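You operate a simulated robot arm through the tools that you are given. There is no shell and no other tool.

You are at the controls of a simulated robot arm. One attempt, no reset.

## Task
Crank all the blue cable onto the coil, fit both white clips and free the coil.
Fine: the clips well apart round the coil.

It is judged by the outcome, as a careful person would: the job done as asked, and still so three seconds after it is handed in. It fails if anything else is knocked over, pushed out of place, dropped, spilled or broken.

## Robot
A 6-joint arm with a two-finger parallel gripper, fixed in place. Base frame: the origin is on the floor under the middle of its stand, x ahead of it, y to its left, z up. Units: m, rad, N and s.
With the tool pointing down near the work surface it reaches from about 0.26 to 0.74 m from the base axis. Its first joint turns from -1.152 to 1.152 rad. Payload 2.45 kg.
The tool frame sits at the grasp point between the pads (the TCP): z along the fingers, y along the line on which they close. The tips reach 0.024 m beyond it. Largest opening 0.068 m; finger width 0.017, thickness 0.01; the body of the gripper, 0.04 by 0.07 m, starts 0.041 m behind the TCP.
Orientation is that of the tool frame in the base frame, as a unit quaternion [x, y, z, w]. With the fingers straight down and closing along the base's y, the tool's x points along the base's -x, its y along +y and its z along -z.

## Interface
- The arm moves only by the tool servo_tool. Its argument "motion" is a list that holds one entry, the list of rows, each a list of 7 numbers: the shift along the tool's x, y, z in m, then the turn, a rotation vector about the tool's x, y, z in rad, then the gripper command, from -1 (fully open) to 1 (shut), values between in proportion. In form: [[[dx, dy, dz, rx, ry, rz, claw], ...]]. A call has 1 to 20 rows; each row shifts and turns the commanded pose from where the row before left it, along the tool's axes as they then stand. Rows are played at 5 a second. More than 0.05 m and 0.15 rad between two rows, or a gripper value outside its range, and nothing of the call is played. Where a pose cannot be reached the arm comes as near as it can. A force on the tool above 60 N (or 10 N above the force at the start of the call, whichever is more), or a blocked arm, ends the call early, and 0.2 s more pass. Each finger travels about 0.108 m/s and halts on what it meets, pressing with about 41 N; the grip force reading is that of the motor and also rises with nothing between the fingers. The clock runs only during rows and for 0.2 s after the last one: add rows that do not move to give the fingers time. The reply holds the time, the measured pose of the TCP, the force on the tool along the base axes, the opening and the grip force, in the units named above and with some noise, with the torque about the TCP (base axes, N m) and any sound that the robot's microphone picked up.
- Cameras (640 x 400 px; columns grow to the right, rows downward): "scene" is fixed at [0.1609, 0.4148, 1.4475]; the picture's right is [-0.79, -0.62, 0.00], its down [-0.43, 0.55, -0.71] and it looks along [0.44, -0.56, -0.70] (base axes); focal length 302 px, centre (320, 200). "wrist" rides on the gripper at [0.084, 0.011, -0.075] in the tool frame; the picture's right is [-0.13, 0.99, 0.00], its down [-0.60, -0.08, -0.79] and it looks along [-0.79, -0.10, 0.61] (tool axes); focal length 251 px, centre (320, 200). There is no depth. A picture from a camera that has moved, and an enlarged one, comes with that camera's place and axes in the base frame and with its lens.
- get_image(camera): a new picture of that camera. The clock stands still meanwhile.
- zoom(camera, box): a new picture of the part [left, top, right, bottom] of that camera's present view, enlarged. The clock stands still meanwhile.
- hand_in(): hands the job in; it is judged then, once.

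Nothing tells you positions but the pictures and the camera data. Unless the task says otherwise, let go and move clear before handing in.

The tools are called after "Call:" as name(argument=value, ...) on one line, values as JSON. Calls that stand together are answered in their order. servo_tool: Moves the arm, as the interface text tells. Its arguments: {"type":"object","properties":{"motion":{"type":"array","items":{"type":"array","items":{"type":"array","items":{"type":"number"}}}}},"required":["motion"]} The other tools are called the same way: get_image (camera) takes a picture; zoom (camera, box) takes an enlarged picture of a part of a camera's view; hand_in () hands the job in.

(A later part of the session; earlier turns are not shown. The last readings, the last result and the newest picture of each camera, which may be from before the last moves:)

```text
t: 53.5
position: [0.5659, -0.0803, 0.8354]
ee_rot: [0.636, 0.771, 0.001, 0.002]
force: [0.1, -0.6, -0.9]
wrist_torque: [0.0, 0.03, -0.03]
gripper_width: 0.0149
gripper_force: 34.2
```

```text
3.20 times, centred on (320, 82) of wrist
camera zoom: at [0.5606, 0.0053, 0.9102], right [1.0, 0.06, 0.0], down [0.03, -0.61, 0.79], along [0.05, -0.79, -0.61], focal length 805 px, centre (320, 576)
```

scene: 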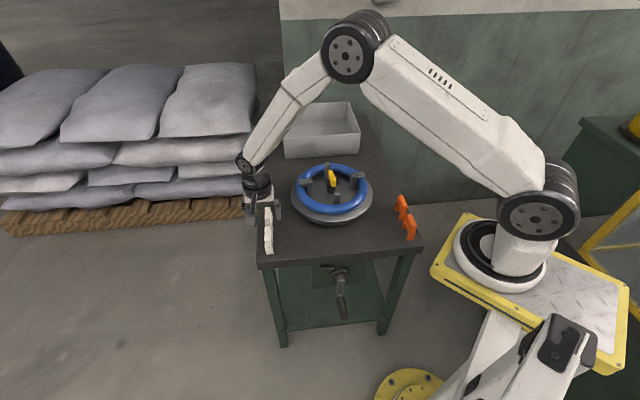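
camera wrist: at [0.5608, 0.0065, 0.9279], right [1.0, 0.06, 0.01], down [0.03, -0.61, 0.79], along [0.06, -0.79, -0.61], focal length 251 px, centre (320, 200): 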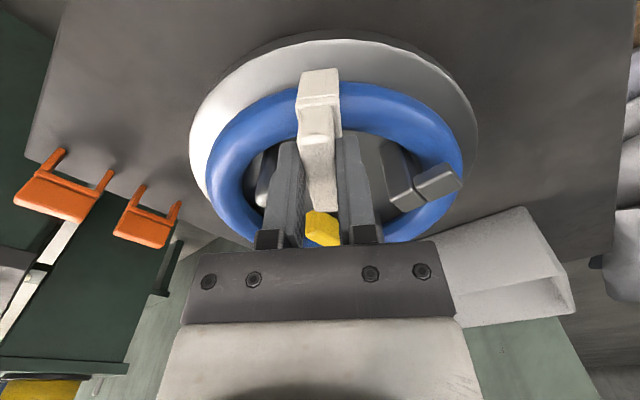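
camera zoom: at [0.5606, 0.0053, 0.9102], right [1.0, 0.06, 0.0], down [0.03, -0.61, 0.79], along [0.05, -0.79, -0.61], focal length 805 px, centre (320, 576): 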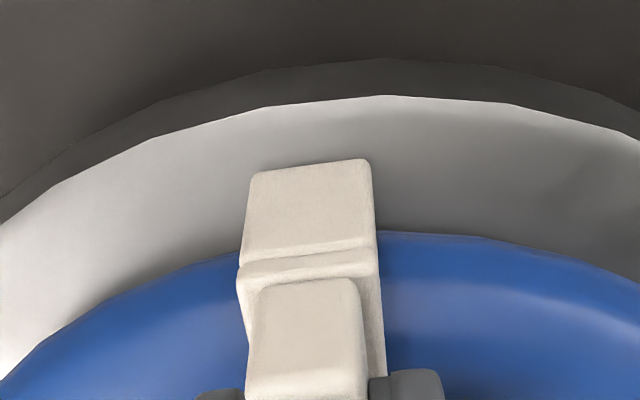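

Call:
servo_tool(motion=[[[0, 0, 0.0025, 0, 0, 0, 1], [0, 0, 0.0025, 0, 0, 0, 1], [0, 0, 0, 0, 0, 0, 1]]])

Call:
zoom(camera="scene", box=[300, 180, 340, 220])

Call:
zoom(camera="wrist", box=[220, 20, 420, 145])

```text
t: 54.3
position: [0.5689, -0.079, 0.8311]
ee_rot: [0.636, 0.772, 0.001, 0.004]
force: [-1.9, -0.5, 22.6]
wrist_torque: [0.24, 0.07, -0.07]
gripper_width: 0.0145
gripper_force: 34.4
```

```text
10.00 times, centred on (320, 200) of scene
camera zoom: at [0.1605, 0.4149, 1.4476], right [-0.79, -0.62, 0.0], down [-0.43, 0.55, -0.71], along [0.44, -0.56, -0.7], focal length 3020 px, centre (320, 200)
```

zoom: 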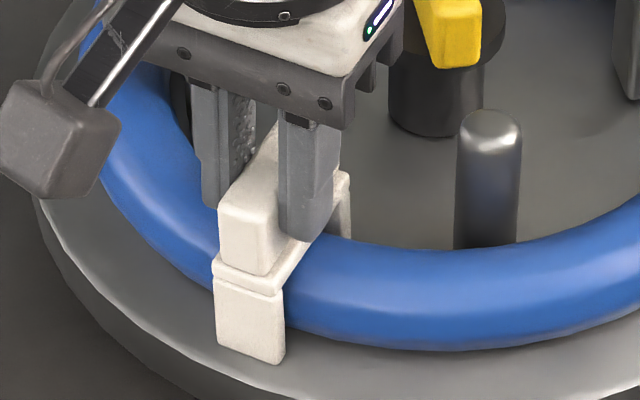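

```text
3.20 times, centred on (320, 82) of wrist
camera zoom: at [0.562, 0.0057, 0.907], right [1.0, 0.06, 0.01], down [0.03, -0.61, 0.79], along [0.06, -0.79, -0.61], focal length 805 px, centre (320, 576)
```

zoom: 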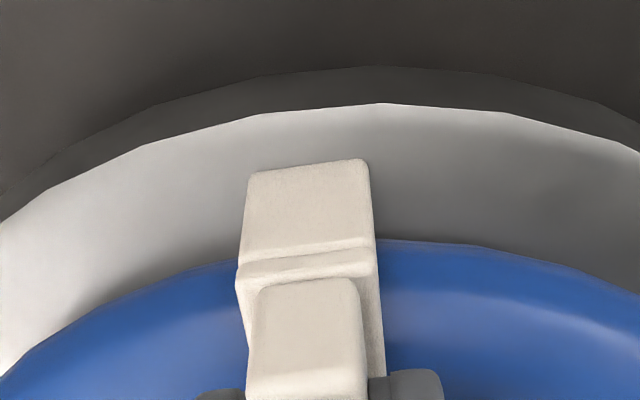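

There is firm vertical contact now (23 N), so it is about seated. I'll give it one more small push to be sure.

Call:
servo_tool(motion=[[[0, 0, 0.002, 0, 0, 0, 1], [0, 0, 0.001, 0, 0, 0, 1], [0, 0, 0, 0, 0, 0, 1]]])

Call:
zoom(camera="scene", box=[300, 180, 340, 220])

Call:
zoom(camera="wrist", box=[220, 20, 420, 145])

```text
t: 55.1
position: [0.5683, -0.0796, 0.8285]
ee_rot: [0.636, 0.771, 0.001, 0.005]
force: [1.7, -8.4, 30.8]
wrist_torque: [-0.09, 0.07, 0.03]
gripper_width: 0.0151
gripper_force: 34.7
```

```text
10.00 times, centred on (320, 200) of scene
camera zoom: at [0.1604, 0.4147, 1.4476], right [-0.79, -0.62, 0.0], down [-0.43, 0.55, -0.71], along [0.44, -0.56, -0.7], focal length 3020 px, centre (320, 200)
```

zoom: 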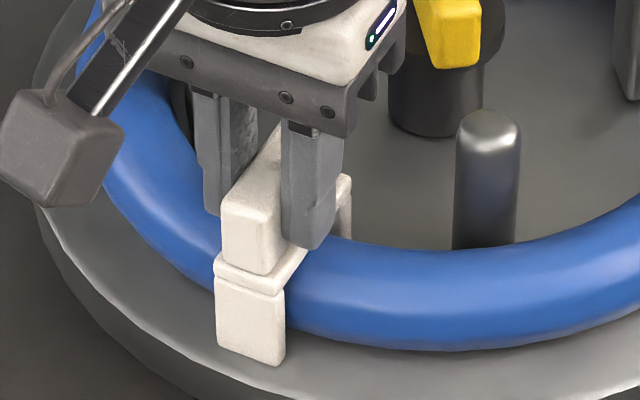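

```text
3.20 times, centred on (320, 82) of wrist
camera zoom: at [0.5617, 0.0049, 0.9035], right [1.0, 0.06, 0.01], down [0.03, -0.61, 0.8], along [0.06, -0.79, -0.61], focal length 805 px, centre (320, 576)
```

zoom: 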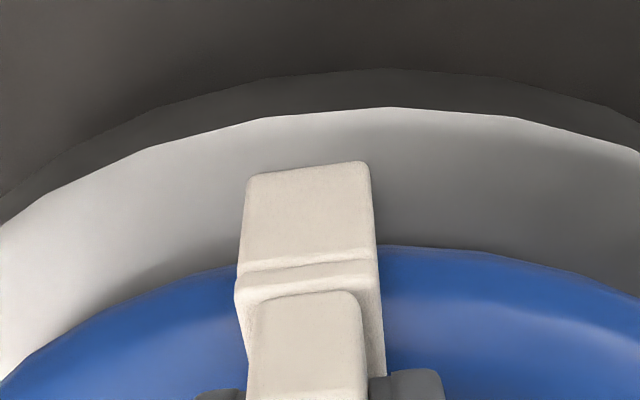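

The leg ends are on the disk at z of about 0.765, so the clip is fully down over the tube. I'll open and lift away, then check that it stays.

Call:
servo_tool(motion=[[[0, 0, -0.002, 0, 0, 0, 1], [0, 0, 0, 0, 0, 0, 0.1], [0, 0, 0, 0, 0, 0, 0.1], [0, 0, 0, 0, 0, 0, 0.1], [0, 0, -0.01, 0, 0, 0, 0.1], [0, 0, -0.02, 0, 0, 0, 0.1], [0, 0, -0.03, 0, 0, 0, 0.1], [0, 0, -0.04, 0, 0, 0, -0.5], [0, 0, 0, 0, 0, 0, -1]]])

Call:
zoom(camera="scene", box=[290, 160, 350, 220])

Call:
get_image(camera="wrist")

```text
t: 57.1
position: [0.5656, -0.0799, 0.9292]
ee_rot: [0.637, 0.771, 0.001, 0.002]
force: [-0.2, -0.5, 0.5]
wrist_torque: [0.02, -0.03, -0.01]
gripper_width: 0.068
gripper_force: 0.1
```

```text
6.67 times, centred on (320, 190) of scene
camera zoom: at [0.1609, 0.4148, 1.4475], right [-0.79, -0.62, 0.0], down [-0.43, 0.55, -0.71], along [0.44, -0.56, -0.7], focal length 2013 px, centre (320, 267)
```

zoom: 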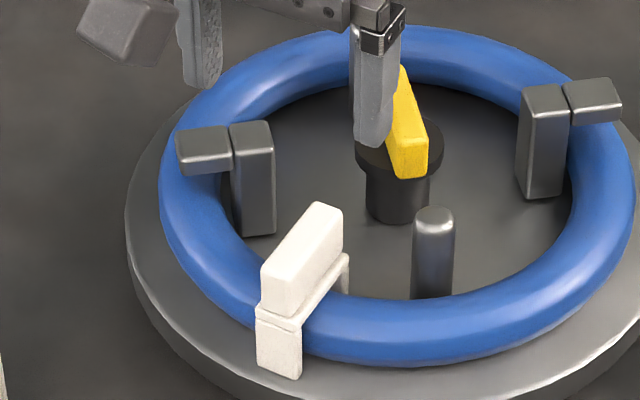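

```text
taken
camera wrist: at [0.5608, 0.0048, 1.0054], right [1.0, 0.06, 0.0], down [0.03, -0.61, 0.79], along [0.05, -0.79, -0.61], focal length 251 px, centre (320, 200)
```

wrist: 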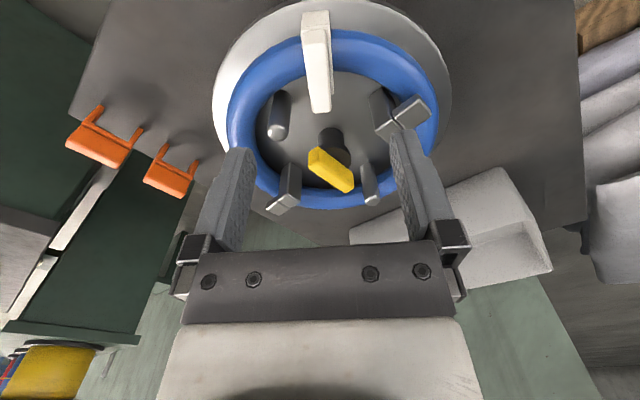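

The first clip is on, upright, with both legs straddling the tube. Now for the second white clip: I'll turn back and move above it.

Call:
servo_tool(motion=[[[0, 0, 0, 0, 0, -0.1482, -1], [0, 0, 0, 0, 0, -0.1482, -1], [0, 0, 0, 0, 0, -0.1482, -1], [0, 0, 0, 0, 0, -0.1482, -1], [0.0015, 0.0369, 0, 0, 0, 0, -1], [0.0015, 0.0369, 0, 0, 0, 0, -1], [0.0015, 0.0369, 0, 0, 0, 0, -1], [0.0015, 0.0369, 0, 0, 0, 0, -1], [0, 0, 0.03, 0, 0, 0, -1], [0, 0, 0.03, 0, 0, 0, -1], [0, 0, 0, 0, 0, 0, -1], [0, 0, 0, 0, 0, 0, -1]]])

Call:
get_image(camera="wrist")

Call:
zoom(camera="wrist", box=[260, 40, 400, 180])

Call:
zoom(camera="scene", box=[235, 150, 355, 270])

```text
t: 59.7
position: [0.6662, 0.0301, 0.8658]
ee_rot: [0.382, 0.924, 0.0, 0.002]
force: [0.5, 0.8, -0.3]
wrist_torque: [-0.02, 0.01, 0.0]
gripper_width: 0.0677
gripper_force: 0.0
```

```text
taken
camera wrist: at [0.6147, 0.0979, 0.9405], right [0.79, 0.61, 0.0], down [0.37, -0.48, 0.8], along [0.49, -0.63, -0.61], focal length 251 px, centre (320, 200)
```

wrist: 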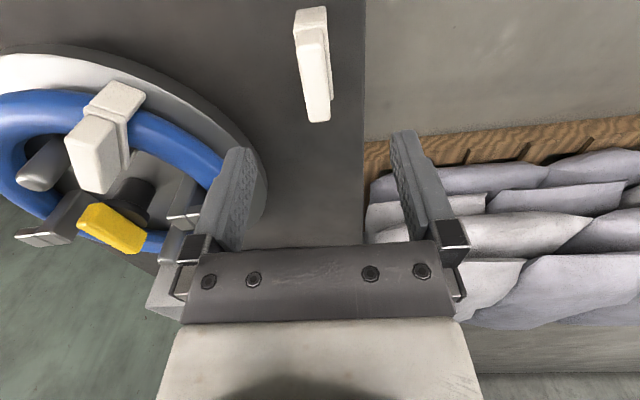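

```text
2.86 times, centred on (330, 110) of wrist
camera zoom: at [0.6147, 0.0979, 0.9405], right [0.79, 0.61, 0.0], down [0.37, -0.48, 0.8], along [0.49, -0.63, -0.61], focal length 718 px, centre (291, 457)
```

zoom: 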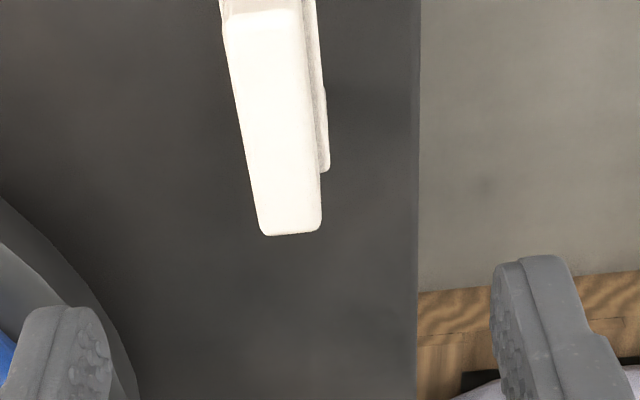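

```text
3.33 times, centred on (295, 210) of scene
camera zoom: at [0.1609, 0.4148, 1.4475], right [-0.79, -0.62, 0.0], down [-0.43, 0.55, -0.71], along [0.44, -0.56, -0.7], focal length 1007 px, centre (403, 167)
```

zoom: 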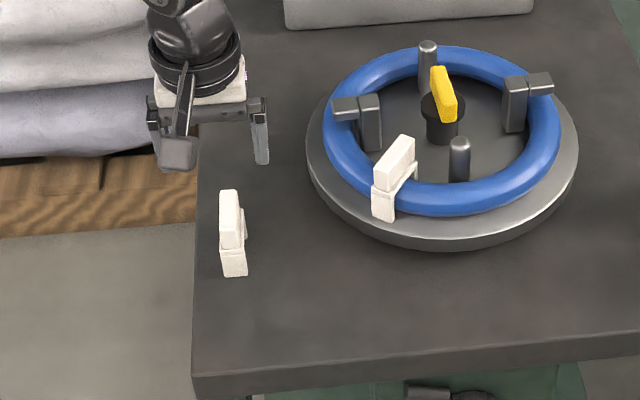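

Call:
servo_tool(motion=[[[-0.0006, -0.0025, 0, 0, 0, 0, -1], [0, 0, 0.02, 0, 0, 0, -1], [0, 0, 0.02, 0, 0, 0, -1], [0, 0, 0.012, 0, 0, 0, -1], [0, 0, 0, 0, 0, 0, -1], [0, 0, 0, 0, 0, 0, -1]]])

Call:
zoom(camera="wrist", box=[220, 60, 420, 220])

Call:
zoom(camera="scene", box=[235, 170, 305, 260])

```text
t: 61.1
position: [0.665, 0.026, 0.8148]
ee_rot: [0.382, 0.924, 0.0, 0.002]
force: [0.4, 1.1, -0.1]
wrist_torque: [0.02, -0.04, -0.02]
gripper_width: 0.0677
gripper_force: 0.1
```

```text
2.50 times, centred on (320, 140) of wrist
camera zoom: at [0.6133, 0.0943, 0.89], right [0.79, 0.61, 0.0], down [0.37, -0.48, 0.8], along [0.49, -0.63, -0.61], focal length 629 px, centre (320, 350)
```

zoom: 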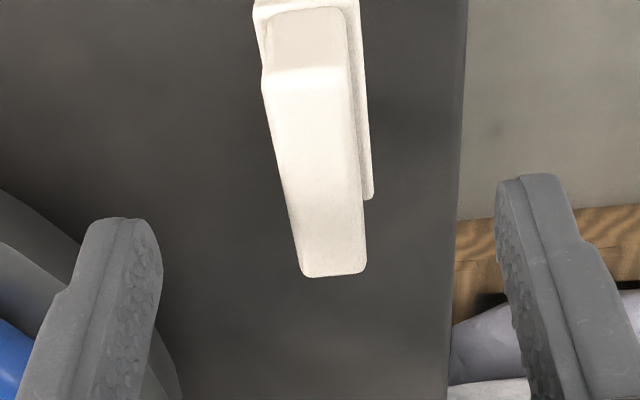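

```text
4.44 times, centred on (270, 215) of scene
camera zoom: at [0.1609, 0.4148, 1.4475], right [-0.79, -0.62, 0.0], down [-0.43, 0.55, -0.71], along [0.44, -0.56, -0.7], focal length 1342 px, centre (542, 133)
```

zoom: 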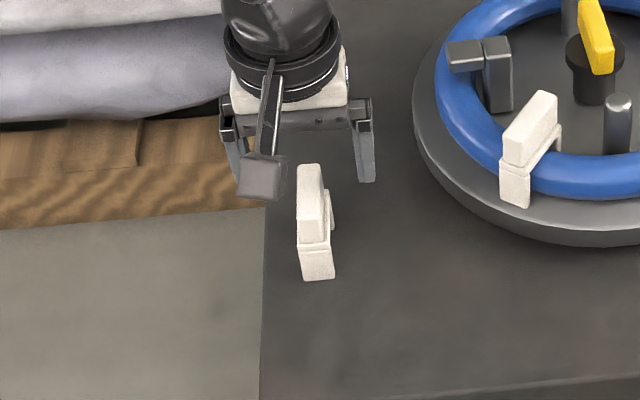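

Alignment is good. I'll go down the last bit and grip the second clip, a little deeper than the first.

Call:
servo_tool(motion=[[[0.001, 0, 0.012, 0, 0, 0, -1], [0, 0, 0.014, 0, 0, 0, -1], [0, 0, 0, 0, 0, 0, -1], [0, 0, 0, 0, 0, 0, 0.3], [0, 0, 0, 0, 0, 0, 0.3], [0, 0, 0, 0, 0, 0, 1], [0, 0, 0, 0, 0, 0, 1], [0, 0, 0, 0, 0, 0, 1]]])

Call:
zoom(camera="wrist", box=[220, 60, 420, 220])

Call:
zoom(camera="scene", box=[235, 170, 305, 260])

```text
t: 62.9
position: [0.6656, 0.0275, 0.7906]
ee_rot: [0.382, 0.924, 0.0, 0.002]
force: [-0.3, 0.5, -0.4]
wrist_torque: [0.02, 0.01, 0.02]
gripper_width: 0.0152
gripper_force: 34.2
```

```text
2.50 times, centred on (320, 140) of wrist
camera zoom: at [0.6135, 0.0952, 0.8651], right [0.79, 0.61, 0.0], down [0.37, -0.48, 0.8], along [0.49, -0.63, -0.61], focal length 629 px, centre (320, 350)
```

zoom: 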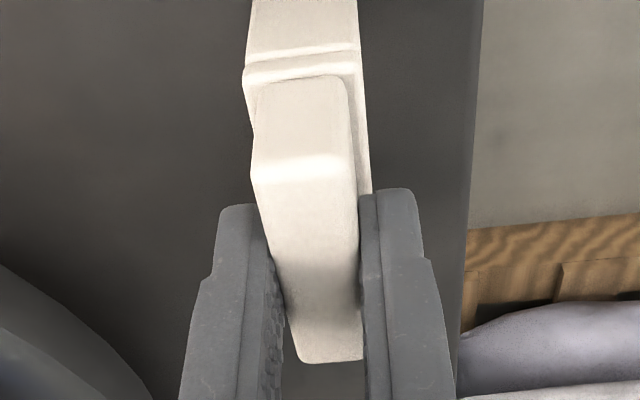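

```text
4.44 times, centred on (270, 215) of scene
camera zoom: at [0.1609, 0.4148, 1.4475], right [-0.79, -0.62, 0.0], down [-0.43, 0.55, -0.71], along [0.44, -0.56, -0.7], focal length 1342 px, centre (542, 133)
```

zoom: 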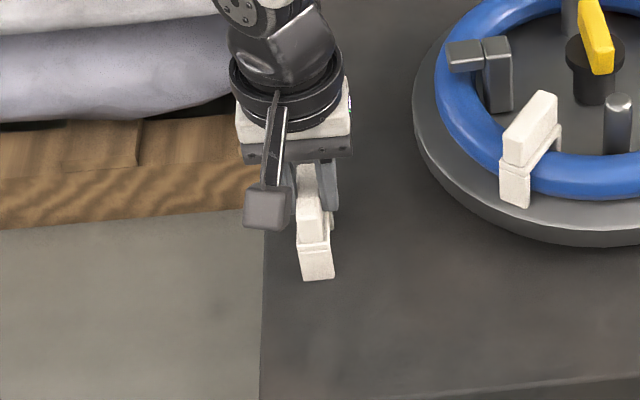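

I have the second clip, centred within 1 mm, with its leg ends 68 mm below the TCP. I'll lift, turn, and carry it over to the opposite side of the coil (281°).

Call:
servo_tool(motion=[[[0, 0, -0.01, 0, 0, 0, 1], [0, 0, -0.02, 0, 0, 0, 1], [0, 0, -0.035, 0, 0, 0, 1], [0, 0, -0.04, 0, 0, 0, 1], [0, 0, -0.04, 0, 0, 0, 1], [0, 0, 0, 0, 0, 0.1482, 1], [0, 0, 0, 0, 0, 0.1482, 1], [0, 0, 0, 0, 0, 0.1482, 1], [0, 0, 0, 0, 0, 0.1482, 1], [-0.0371, -0.015, 0, 0, 0, 0, 1], [-0.0371, -0.015, 0, 0, 0, 0, 1], [-0.0371, -0.015, 0, 0, 0, 0, 1], [-0.0371, -0.015, 0, 0, 0, 0, 1], [-0.0371, -0.015, 0, 0, 0, 0, 1], [-0.0371, -0.015, 0, 0, 0, 0, 1], [-0.0371, -0.015, 0, 0, 0, 0, 1], [-0.0371, -0.015, 0, 0, 0, 0, 1], [0, 0, 0, 0, 0, 0, 1], [0, 0, 0, 0, 0, 0, 1]]])

Call:
get_image(camera="wrist")

Call:
zoom(camera="wrist", box=[220, 0, 420, 125])

Call:
zoom(camera="scene", box=[280, 120, 380, 220])

```text
t: 66.9
position: [0.6053, -0.286, 0.9366]
ee_rot: [0.636, 0.772, 0.001, 0.001]
force: [0.0, 0.0, 0.1]
wrist_torque: [-0.02, -0.02, -0.02]
gripper_width: 0.0149
gripper_force: 34.2
```

```text
taken
camera wrist: at [0.5988, -0.2016, 1.0113], right [1.0, 0.06, 0.0], down [0.03, -0.61, 0.79], along [0.05, -0.79, -0.61], focal length 251 px, centre (320, 200)
```

wrist: 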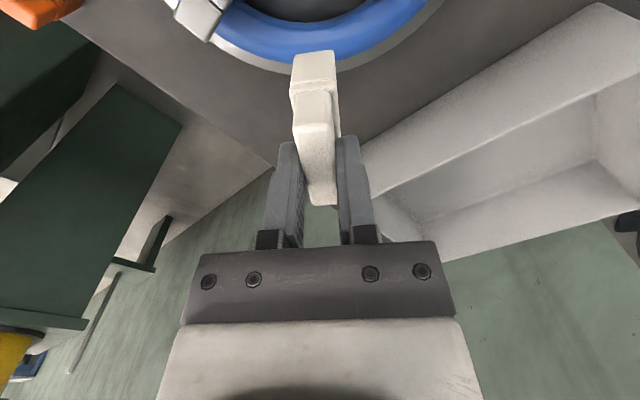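

```text
3.20 times, centred on (320, 62) of wrist
camera zoom: at [0.5988, -0.2016, 1.0113], right [1.0, 0.06, 0.0], down [0.03, -0.61, 0.79], along [0.05, -0.79, -0.61], focal length 805 px, centre (320, 640)
```

zoom: 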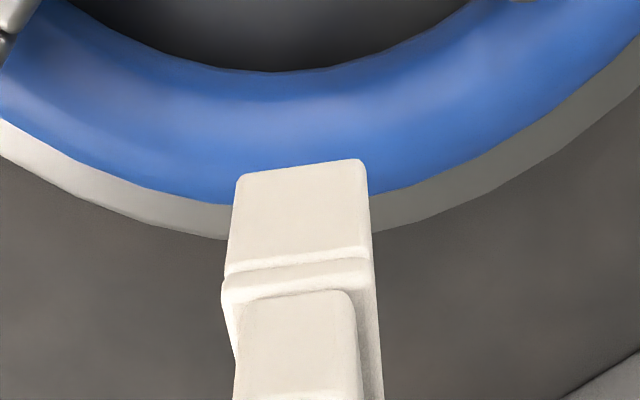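

```text
4.00 times, centred on (330, 170) of scene
camera zoom: at [0.1609, 0.4148, 1.4475], right [-0.79, -0.62, 0.0], down [-0.43, 0.55, -0.71], along [0.44, -0.56, -0.7], focal length 1208 px, centre (280, 320)
```

zoom: 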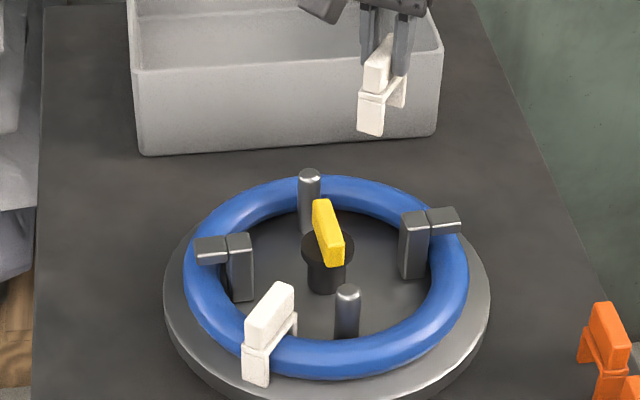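

The clip is above the 281° side and within about 1.5 mm radially. I'll make a small correction and lower until just above the coil.

Call:
servo_tool(motion=[[[-0.0013, 0, 0.02, 0, 0, 0, 1], [0, 0, 0.02, 0, 0, 0, 1], [0, 0, 0.02, 0, 0, 0, 1], [0, 0, 0.01, 0, 0, 0, 1], [0, 0, 0, 0, 0, 0, 1], [0, 0, 0, 0, 0, 0, 1]]])

Call:
get_image(camera="wrist")

Call:
zoom(camera="wrist", box=[220, 10, 420, 135])

Call:
zoom(camera="scene", box=[310, 140, 370, 190])

```text
t: 68.3
position: [0.6044, -0.2856, 0.8658]
ee_rot: [0.636, 0.772, 0.001, 0.001]
force: [-0.7, 0.7, 0.1]
wrist_torque: [-0.03, -0.01, 0.01]
gripper_width: 0.0153
gripper_force: 34.6
```

```text
taken
camera wrist: at [0.5982, -0.2021, 0.9406], right [1.0, 0.06, 0.0], down [0.03, -0.61, 0.79], along [0.05, -0.79, -0.61], focal length 251 px, centre (320, 200)
```

wrist: 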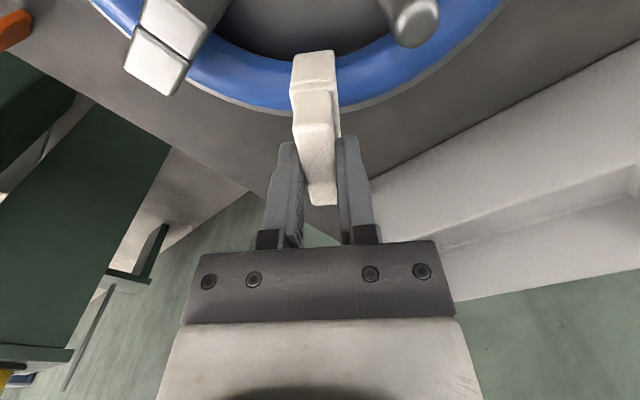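

```text
3.20 times, centred on (320, 72) of wrist
camera zoom: at [0.5982, -0.2021, 0.9406], right [1.0, 0.06, 0.0], down [0.03, -0.61, 0.79], along [0.05, -0.79, -0.61], focal length 805 px, centre (320, 608)
```

zoom: 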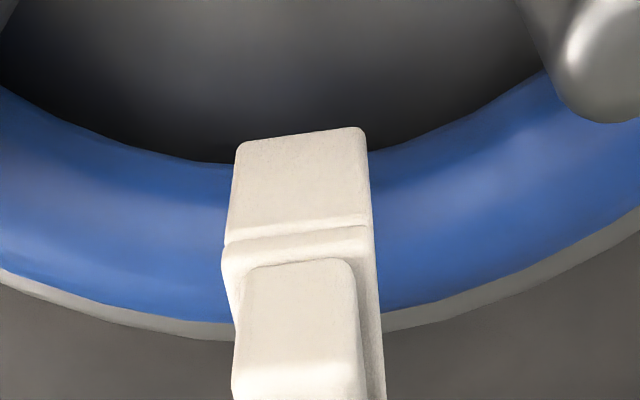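

```text
8.00 times, centred on (340, 165) of scene
camera zoom: at [0.1609, 0.4148, 1.4475], right [-0.79, -0.62, 0.0], down [-0.43, 0.55, -0.71], along [0.44, -0.56, -0.7], focal length 2416 px, centre (160, 480)
```

zoom: 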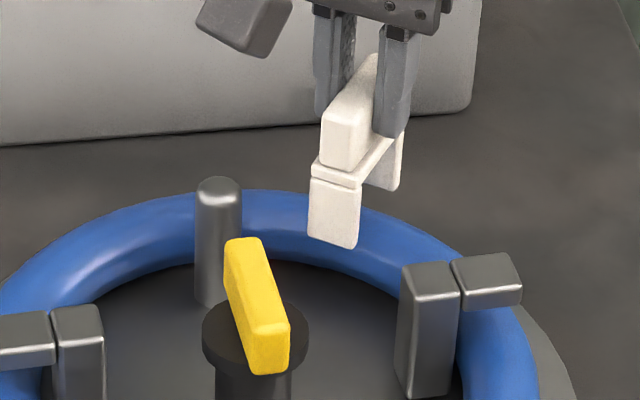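

The second clip is aligned within about 1 mm of the tube centre. I'll lower it in small steps until it meets the tube.

Call:
servo_tool(motion=[[[-0.0005, 0, 0.005, 0, 0, 0, 1], [0, 0, 0.005, 0, 0, 0, 1], [0, 0, 0.003, 0, 0, 0, 1], [0, 0, 0, 0, 0, 0, 1]]])

Call:
zoom(camera="wrist", box=[220, 10, 420, 135])

Call:
zoom(camera="scene", box=[310, 140, 370, 190])

```text
t: 69.3
position: [0.6046, -0.2879, 0.8529]
ee_rot: [0.636, 0.771, 0.001, 0.002]
force: [-0.1, -0.5, -0.4]
wrist_torque: [0.0, 0.02, -0.01]
gripper_width: 0.0149
gripper_force: 34.1
```

```text
3.20 times, centred on (320, 72) of wrist
camera zoom: at [0.599, -0.2027, 0.9278], right [1.0, 0.06, 0.0], down [0.03, -0.61, 0.79], along [0.05, -0.79, -0.61], focal length 805 px, centre (320, 608)
```

zoom: 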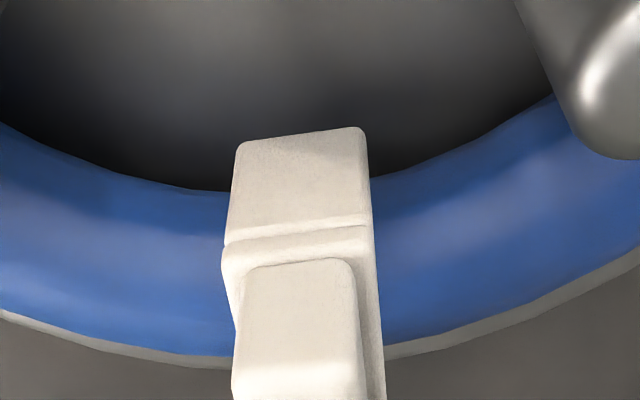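

```text
8.00 times, centred on (340, 165) of scene
camera zoom: at [0.1609, 0.4148, 1.4475], right [-0.79, -0.62, 0.0], down [-0.43, 0.55, -0.71], along [0.44, -0.56, -0.7], focal length 2416 px, centre (160, 480)
```

zoom: 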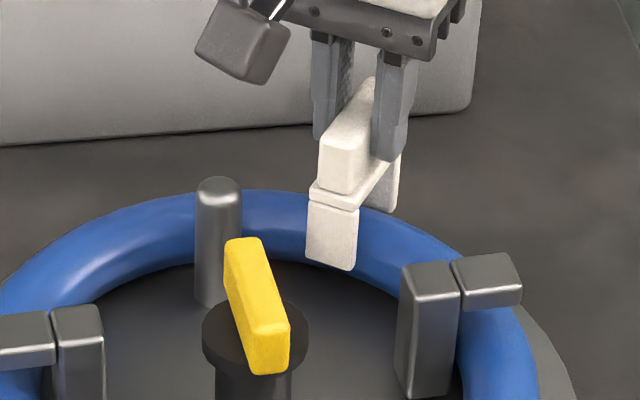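

Call:
servo_tool(motion=[[[0, 0, 0.003, 0, 0, 0, 1], [0, 0, 0.003, 0, 0, 0, 1], [0, 0, 0.003, 0, 0, 0, 1], [0, 0, 0, 0, 0, 0, 1]]])

Call:
zoom(camera="wrist", box=[220, 10, 420, 135])

Call:
zoom(camera="scene", box=[310, 140, 370, 190])

```text
t: 70.3
position: [0.6044, -0.2894, 0.8452]
ee_rot: [0.636, 0.771, 0.001, 0.002]
force: [-0.2, 0.3, 0.1]
wrist_torque: [0.01, -0.02, 0.0]
gripper_width: 0.015
gripper_force: 34.6
```

```text
3.20 times, centred on (320, 72) of wrist
camera zoom: at [0.5984, -0.2033, 0.9199], right [1.0, 0.06, 0.0], down [0.03, -0.61, 0.79], along [0.05, -0.79, -0.61], focal length 805 px, centre (320, 608)
```

zoom: 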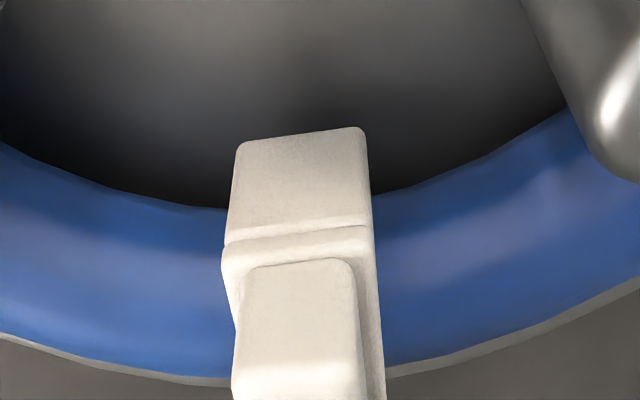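

```text
8.00 times, centred on (340, 165) of scene
camera zoom: at [0.1609, 0.4148, 1.4475], right [-0.79, -0.62, 0.0], down [-0.43, 0.55, -0.71], along [0.44, -0.56, -0.7], focal length 2416 px, centre (160, 480)
```

zoom: 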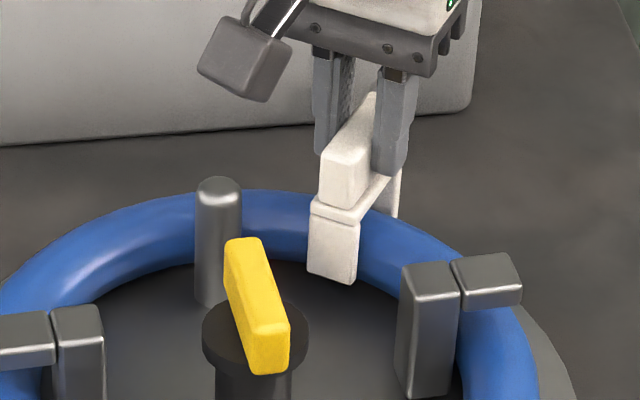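

Call:
servo_tool(motion=[[[0, 0, 0.003, 0, 0, 0, 1], [0, 0, 0.003, 0, 0, 0, 1], [0, 0, 0.002, 0, 0, 0, 1], [0, 0, 0, 0, 0, 0, 1]]])

Call:
zoom(camera="wrist", box=[220, 10, 420, 135])

Call:
zoom(camera="scene", box=[310, 140, 370, 190])

```text
t: 71.3
position: [0.6039, -0.2882, 0.8377]
ee_rot: [0.636, 0.772, 0.001, 0.001]
force: [0.3, 0.4, 0.6]
wrist_torque: [0.01, -0.02, 0.0]
gripper_width: 0.0151
gripper_force: 34.5
```

```text
3.20 times, centred on (320, 72) of wrist
camera zoom: at [0.5985, -0.2028, 0.9115], right [1.0, 0.06, 0.0], down [0.03, -0.61, 0.79], along [0.05, -0.79, -0.61], focal length 805 px, centre (320, 608)
```

zoom: 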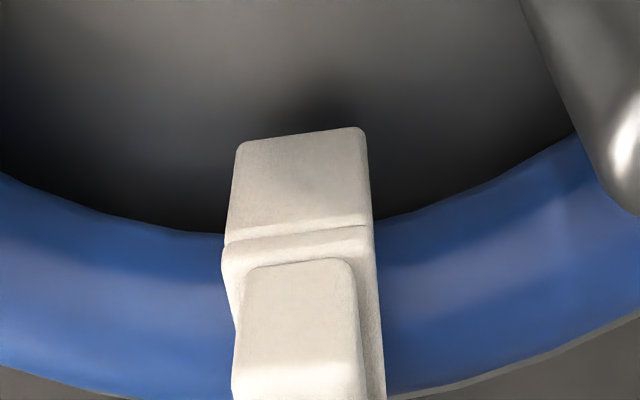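

```text
8.00 times, centred on (340, 165) of scene
camera zoom: at [0.1609, 0.4148, 1.4475], right [-0.79, -0.62, 0.0], down [-0.43, 0.55, -0.71], along [0.44, -0.56, -0.7], focal length 2416 px, centre (160, 480)
```

zoom: 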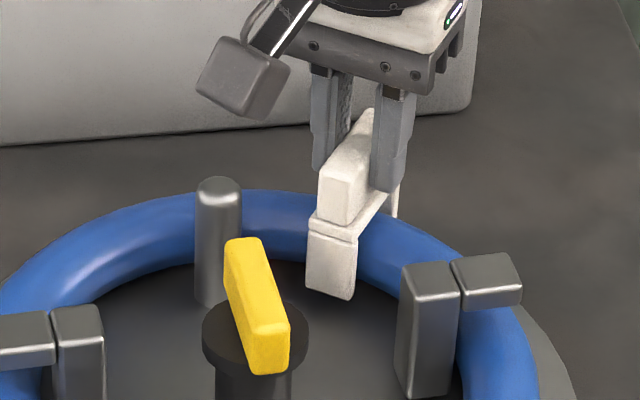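

Call:
servo_tool(motion=[[[0, 0, 0.002, 0, 0, 0, 1], [0, 0, 0.002, 0, 0, 0, 1], [0, 0, 0, 0, 0, 0, 1]]])

Call:
zoom(camera="wrist", box=[220, 10, 420, 135])

Call:
zoom(camera="scene", box=[310, 140, 370, 190])

```text
t: 72.1
position: [0.6043, -0.287, 0.8333]
ee_rot: [0.636, 0.772, 0.001, 0.003]
force: [0.7, 0.5, -0.5]
wrist_torque: [-0.02, 0.01, 0.0]
gripper_width: 0.015
gripper_force: 34.7
```

```text
3.20 times, centred on (320, 72) of wrist
camera zoom: at [0.5992, -0.2022, 0.9066], right [1.0, 0.06, 0.0], down [0.03, -0.61, 0.79], along [0.05, -0.79, -0.61], focal length 805 px, centre (320, 608)
```

zoom: 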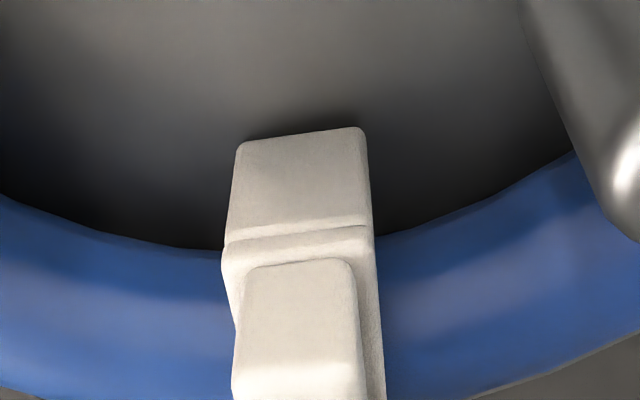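

```text
8.00 times, centred on (340, 165) of scene
camera zoom: at [0.1609, 0.4148, 1.4475], right [-0.79, -0.62, 0.0], down [-0.43, 0.55, -0.71], along [0.44, -0.56, -0.7], focal length 2416 px, centre (160, 480)
```

zoom: 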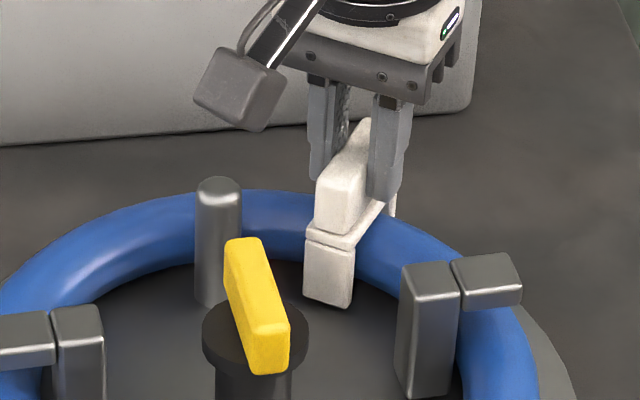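

Call:
servo_tool(motion=[[[0, 0, 0.002, 0, 0, 0, 1], [0, 0, 0.0015, 0, 0, 0, 1], [0, 0, 0, 0, 0, 0, 1]]])

Call:
zoom(camera="wrist", box=[220, 10, 420, 135])

Call:
zoom(camera="scene", box=[310, 140, 370, 190])

```text
t: 72.9
position: [0.6059, -0.2885, 0.8306]
ee_rot: [0.636, 0.772, 0.001, 0.004]
force: [-0.7, 4.7, 14.6]
wrist_torque: [0.26, 0.11, -0.06]
gripper_width: 0.015
gripper_force: 34.7
```

```text
3.20 times, centred on (320, 72) of wrist
camera zoom: at [0.5999, -0.203, 0.9049], right [1.0, 0.06, 0.01], down [0.03, -0.61, 0.79], along [0.05, -0.79, -0.61], focal length 805 px, centre (320, 608)
```

zoom: 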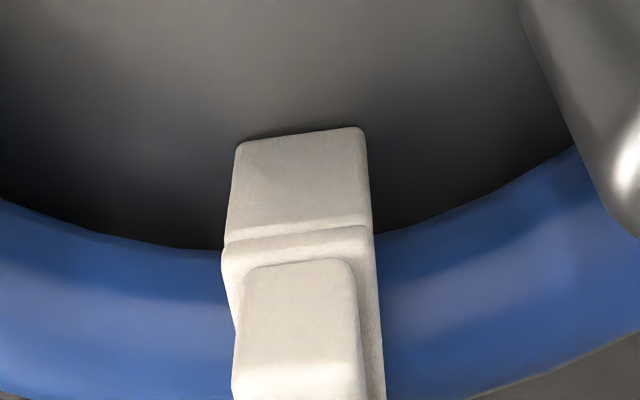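

```text
8.00 times, centred on (340, 165) of scene
camera zoom: at [0.1606, 0.4151, 1.4475], right [-0.79, -0.62, 0.0], down [-0.43, 0.55, -0.71], along [0.44, -0.56, -0.7], focal length 2416 px, centre (160, 480)
```

zoom: 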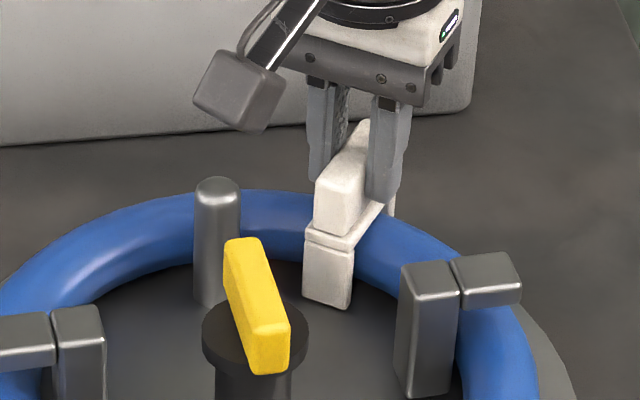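

It has met the seat at the same depth as the first clip. I'll press once more, then release and lift.

Call:
servo_tool(motion=[[[0, 0, 0.002, 0, 0, 0, 1], [0, 0, 0.0015, 0, 0, 0, 1], [0, 0, 0, 0, 0, 0, 1]]])

Call:
zoom(camera="scene", box=[310, 140, 370, 190])

```text
t: 73.7
position: [0.6056, -0.2879, 0.8285]
ee_rot: [0.636, 0.772, 0.001, 0.006]
force: [0.2, 3.6, 31.6]
wrist_torque: [-0.07, 0.04, -0.1]
gripper_width: 0.0153
gripper_force: 34.6
```

```text
8.00 times, centred on (340, 165) of scene
camera zoom: at [0.1603, 0.4152, 1.4475], right [-0.79, -0.62, 0.0], down [-0.43, 0.55, -0.71], along [0.44, -0.56, -0.7], focal length 2416 px, centre (160, 480)
```

zoom: 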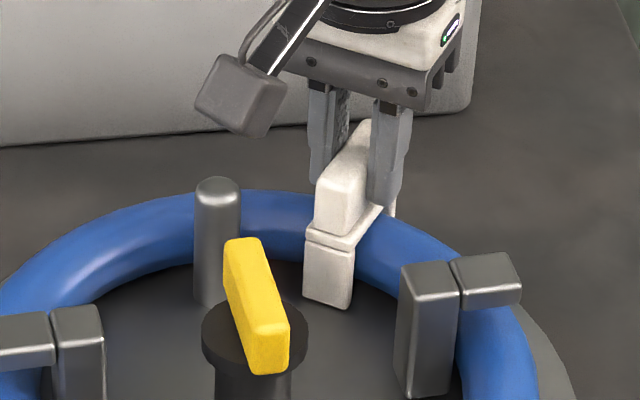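

Call:
servo_tool(motion=[[[0, 0, -0.002, 0, 0, 0, 1], [0, 0, 0, 0, 0, 0, 0.1], [0, 0, 0, 0, 0, 0, 0.1], [0, 0, 0, 0, 0, 0, 0.1], [0, 0, -0.01, 0, 0, 0, 0.1], [0, 0, -0.02, 0, 0, 0, 0.1], [0, 0, -0.03, 0, 0, 0, 0.1], [0, 0, -0.04, 0, 0, 0, -0.5], [0.02, 0, -0.04, 0, 0, 0, -1], [0.04, 0, -0.02, 0, 0, 0, -1], [0.045, 0, 0, 0, 0, 0, -1], [0, 0, 0, 0, 0, 0, -1]]])

Call:
get_image(camera="wrist")

Call:
zoom(camera="wrist", box=[180, 0, 460, 200])

Call:
zoom(camera="scene", box=[280, 150, 390, 230])

```text
t: 76.3
position: [0.5861, -0.1834, 0.99]
ee_rot: [0.636, 0.772, 0.001, 0.002]
force: [0.5, -0.7, 0.0]
wrist_torque: [0.0, -0.03, -0.02]
gripper_width: 0.068
gripper_force: 0.1
```

```text
taken
camera wrist: at [0.5799, -0.0986, 1.0656], right [1.0, 0.06, 0.0], down [0.03, -0.61, 0.79], along [0.05, -0.79, -0.61], focal length 251 px, centre (320, 200)
```

wrist: 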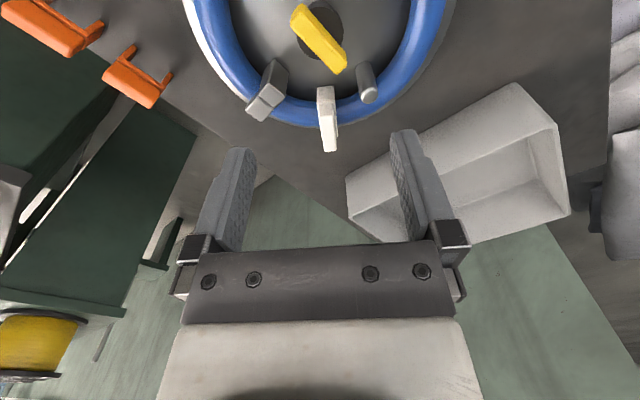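

```text
2.00 times, centred on (320, 100) of wrist
camera zoom: at [0.5799, -0.0986, 1.0656], right [1.0, 0.06, 0.0], down [0.03, -0.61, 0.79], along [0.05, -0.79, -0.61], focal length 503 px, centre (320, 400)
```

zoom: 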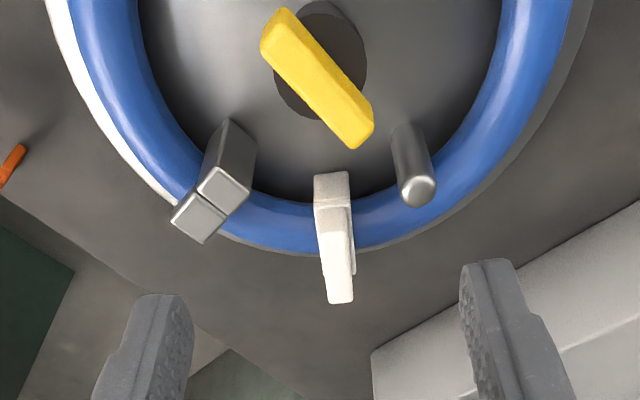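

```text
5.00 times, centred on (335, 190) of scene
camera zoom: at [0.1609, 0.4149, 1.4475], right [-0.79, -0.62, 0.0], down [-0.43, 0.55, -0.71], along [0.44, -0.56, -0.7], focal length 1510 px, centre (245, 250)
```

zoom: 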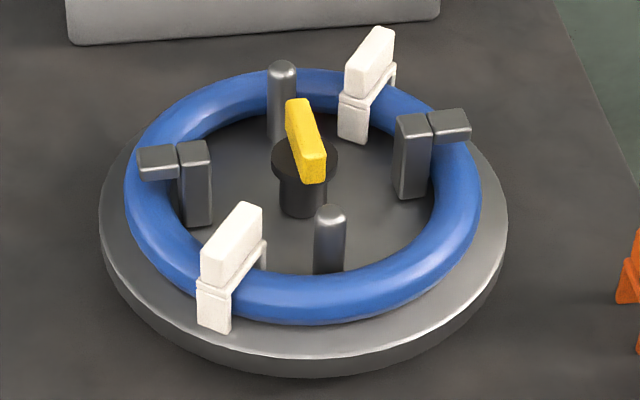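

Both white clips are on, at opposite sides of the coil, and standing true. Next is the yellow lever on the central knob, which is centred near (0.586, -0.186) with its bar along about 135°. I'll look at it closely first.

Call:
zoom(camera="wrist", box=[270, 0, 370, 80])

Call:
zoom(camera="scene", box=[315, 160, 355, 200])

Call:
zoom(camera="scene", box=[355, 165, 385, 195])

```text
5.00 times, centred on (320, 40) of wrist
camera zoom: at [0.5799, -0.0986, 1.0656], right [1.0, 0.06, 0.0], down [0.03, -0.61, 0.79], along [0.05, -0.79, -0.61], focal length 1257 px, centre (320, 1000)
```

zoom: 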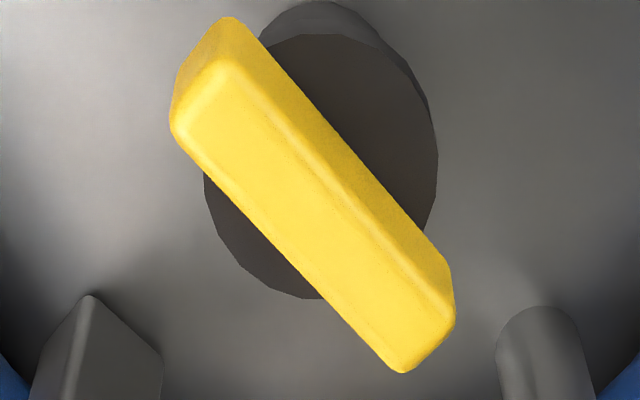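

```text
10.00 times, centred on (335, 180) of scene
camera zoom: at [0.1609, 0.4149, 1.4475], right [-0.79, -0.62, 0.0], down [-0.43, 0.55, -0.71], along [0.44, -0.56, -0.7], focal length 3020 px, centre (170, 400)
```

zoom: 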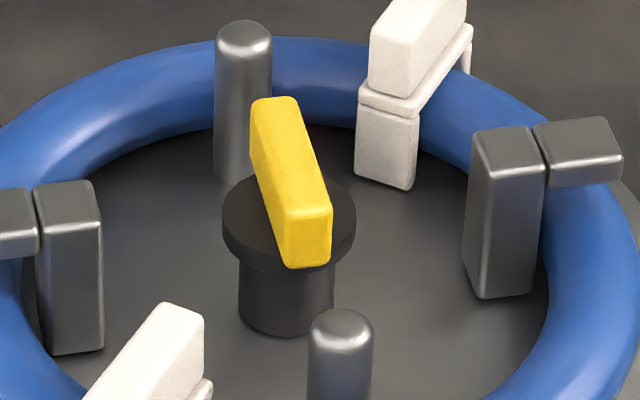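

```text
13.33 times, centred on (370, 180) of scene
camera zoom: at [0.1609, 0.4149, 1.4475], right [-0.79, -0.62, 0.0], down [-0.43, 0.55, -0.71], along [0.44, -0.56, -0.7], focal length 4027 px, centre (-347, 467)
```

zoom: 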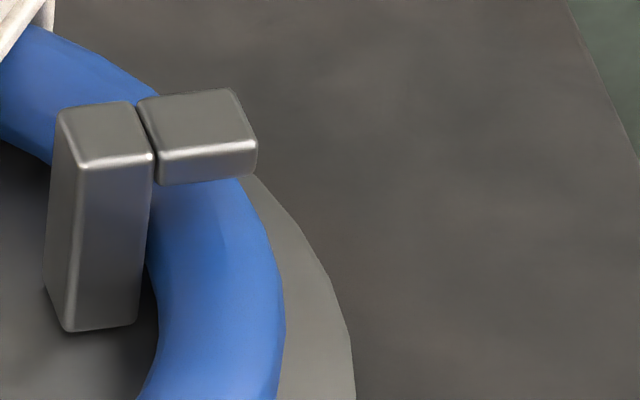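

The lever bar is about 55 mm long, 13 mm thick and 20 mm high with its top near z=0.83, and the two tabs hook over the coil. I'll line the gripper up across the bar, directly above the axis.

Call:
servo_tool(motion=[[[0, 0, 0, 0, 0, -0.1482, -0.2], [0, 0, 0, 0, 0, -0.1482, -0.2], [0, 0, 0, 0, 0, -0.1482, -0.2], [0, 0, 0, 0, 0, -0.1482, -0.2], [-0.0025, -0.0018, 0.03, 0, 0, 0, -0.2], [0, 0, 0.03, 0, 0, 0, -0.2], [0, 0, 0.03, 0, 0, 0, -0.2], [0, 0, 0, 0, 0, 0, -0.2], [0, 0, 0, 0, 0, 0, -0.2]]])

Call:
get_image(camera="wrist")

Call:
zoom(camera="wrist", box=[240, 80, 400, 220])

Call:
zoom(camera="scene", box=[290, 130, 380, 220])

```text
t: 78.3
position: [0.5833, -0.186, 0.896]
ee_rot: [0.383, 0.924, 0.0, 0.002]
force: [-0.5, 0.2, 0.1]
wrist_torque: [0.04, 0.0, 0.04]
gripper_width: 0.0408
gripper_force: 0.0
```

```text
taken
camera wrist: at [0.5313, -0.118, 0.9703], right [0.79, 0.61, 0.0], down [0.37, -0.48, 0.8], along [0.49, -0.63, -0.61], focal length 251 px, centre (320, 200)
```

wrist: 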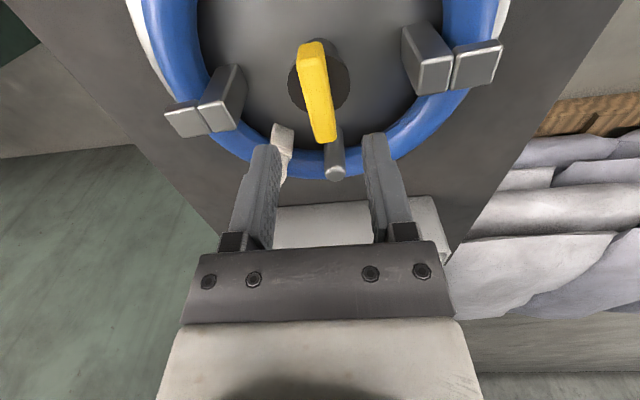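

```text
2.86 times, centred on (320, 150) of wrist
camera zoom: at [0.5313, -0.118, 0.9703], right [0.79, 0.61, 0.0], down [0.37, -0.48, 0.8], along [0.49, -0.63, -0.61], focal length 718 px, centre (320, 343)
```

zoom: 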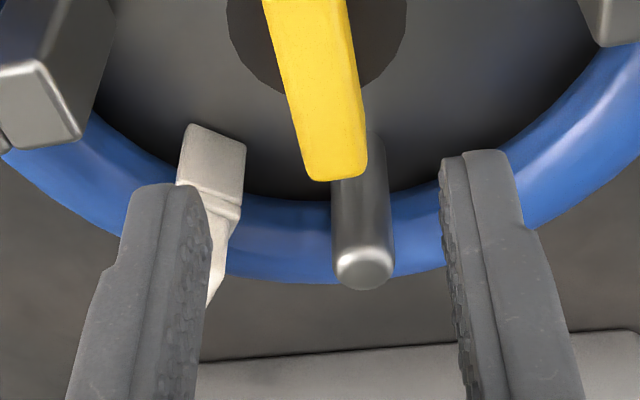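

```text
4.44 times, centred on (335, 175) of scene
camera zoom: at [0.1609, 0.4148, 1.4475], right [-0.79, -0.62, 0.0], down [-0.43, 0.55, -0.71], along [0.44, -0.56, -0.7], focal length 1342 px, centre (253, 311)
```

zoom: 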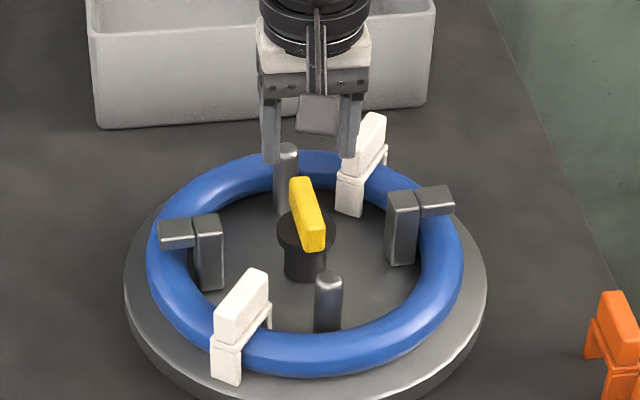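

I'll centre on the bar, match its 3° skew, and lower so the fingertips stop just above the knob cap.

Call:
servo_tool(motion=[[[-0.003, 0.0003, 0, 0, 0, -0.045, -0.2], [0, 0, 0.02, 0, 0, 0, -0.2], [0, 0, 0.02, 0, 0, 0, -0.2], [0, 0, 0.017, 0, 0, 0, -0.2], [0, 0, 0, 0, 0, 0, -0.2], [0, 0, 0, 0, 0, 0, -0.2]]])

Call:
get_image(camera="wrist")

Call:
zoom(camera="scene", box=[300, 140, 370, 200])

```text
t: 79.7
position: [0.5857, -0.1899, 0.8392]
ee_rot: [0.362, 0.932, 0.0, 0.003]
force: [-0.6, 0.9, 0.1]
wrist_torque: [0.01, 0.05, -0.01]
gripper_width: 0.0408
gripper_force: 0.1
```

```text
taken
camera wrist: at [0.5317, -0.1243, 0.914], right [0.76, 0.64, 0.0], down [0.39, -0.46, 0.8], along [0.51, -0.61, -0.61], focal length 251 px, centre (320, 200)
```

wrist: 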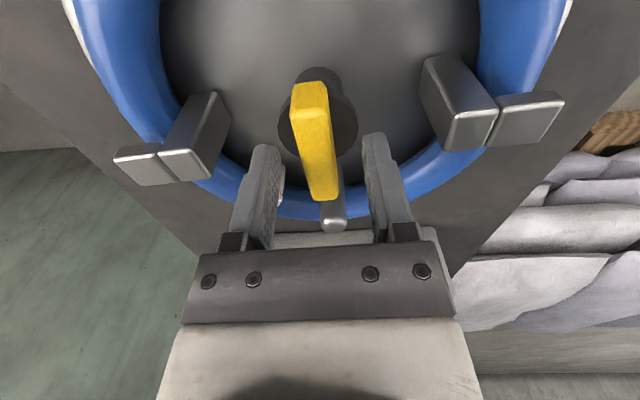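

```text
6.67 times, centred on (335, 170) of scene
camera zoom: at [0.1609, 0.4148, 1.4475], right [-0.79, -0.62, 0.0], down [-0.43, 0.55, -0.71], along [0.44, -0.56, -0.7], focal length 2013 px, centre (220, 400)
```

zoom: 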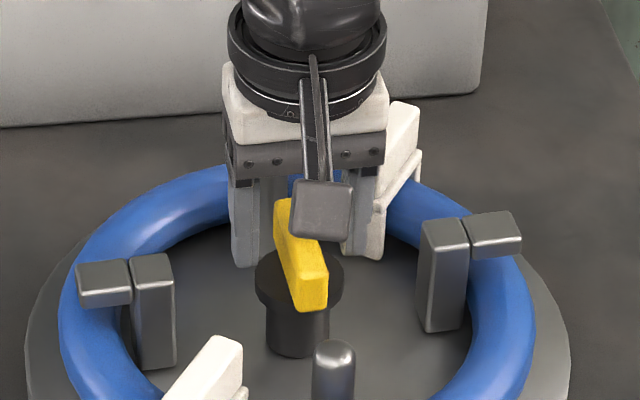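

Call:
servo_tool(motion=[[[0.0025, 0.0004, 0.002, 0, 0, 0, -0.2], [0, 0, 0, 0, 0, 0, 0.4], [0, 0, 0, 0, 0, 0, 1], [0, 0, 0, 0, 0, 0, 1], [0, 0, 0, 0, 0, 0, 1]]])

Call:
get_image(camera="wrist")

Call:
zoom(camera="scene", box=[300, 140, 370, 200])

```text
t: 80.9
position: [0.5825, -0.187, 0.8378]
ee_rot: [0.362, 0.932, 0.0, 0.002]
force: [-14.6, -14.6, 4.9]
wrist_torque: [-0.42, 0.31, -0.1]
gripper_width: 0.016
gripper_force: 34.8
```

```text
taken
camera wrist: at [0.5287, -0.1228, 0.9125], right [0.77, 0.64, 0.0], down [0.39, -0.47, 0.79], along [0.51, -0.61, -0.61], focal length 251 px, centre (320, 200)
```

wrist: 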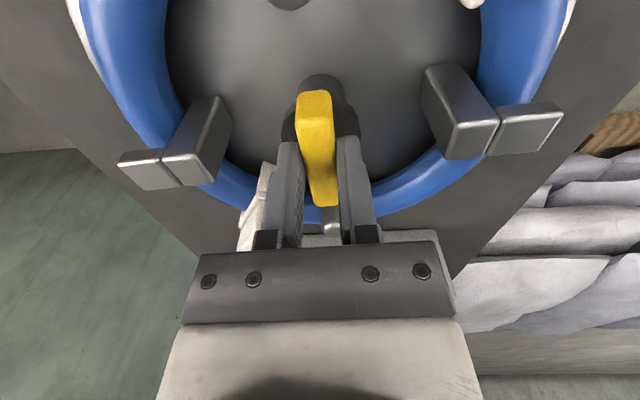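

```text
6.67 times, centred on (335, 170) of scene
camera zoom: at [0.1605, 0.4145, 1.4477], right [-0.79, -0.62, 0.0], down [-0.43, 0.55, -0.71], along [0.44, -0.56, -0.7], focal length 2013 px, centre (220, 400)
```

zoom: 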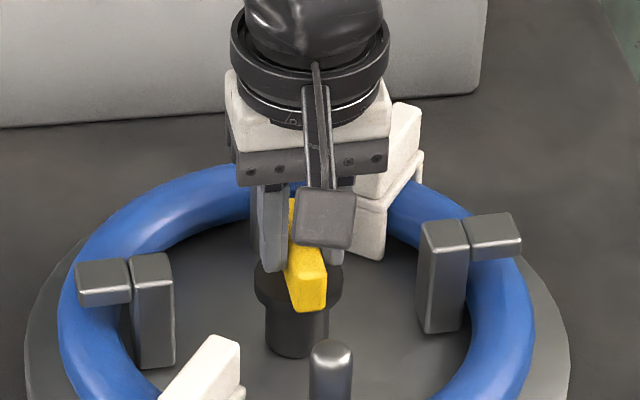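

The bar is held at 16 mm, but there is a 20 N side load, so the axis must be slightly to the -e side. I'll relieve that before turning.

Call:
servo_tool(motion=[[[0, -0.0015, 0, 0, 0, 0, 1], [0, 0, 0, 0, 0, 0, 1]]])

```text
t: 81.5
position: [0.5825, -0.1882, 0.8379]
ee_rot: [0.361, 0.932, 0.001, 0.002]
force: [-10.7, -3.8, -5.2]
wrist_torque: [-0.58, -0.24, -0.04]
gripper_width: 0.0159
gripper_force: 34.5
```

Call:
servo_tool(motion=[[[0, -0.0012, 0, 0, 0, 0, 1], [0, 0, 0, 0, 0, 0, 1]]])

```text
t: 82.1
position: [0.5838, -0.1876, 0.8389]
ee_rot: [0.362, 0.932, 0.001, 0.002]
force: [-3.3, 10.7, -4.1]
wrist_torque: [0.44, 0.47, 0.03]
gripper_width: 0.0159
gripper_force: 35.3
```

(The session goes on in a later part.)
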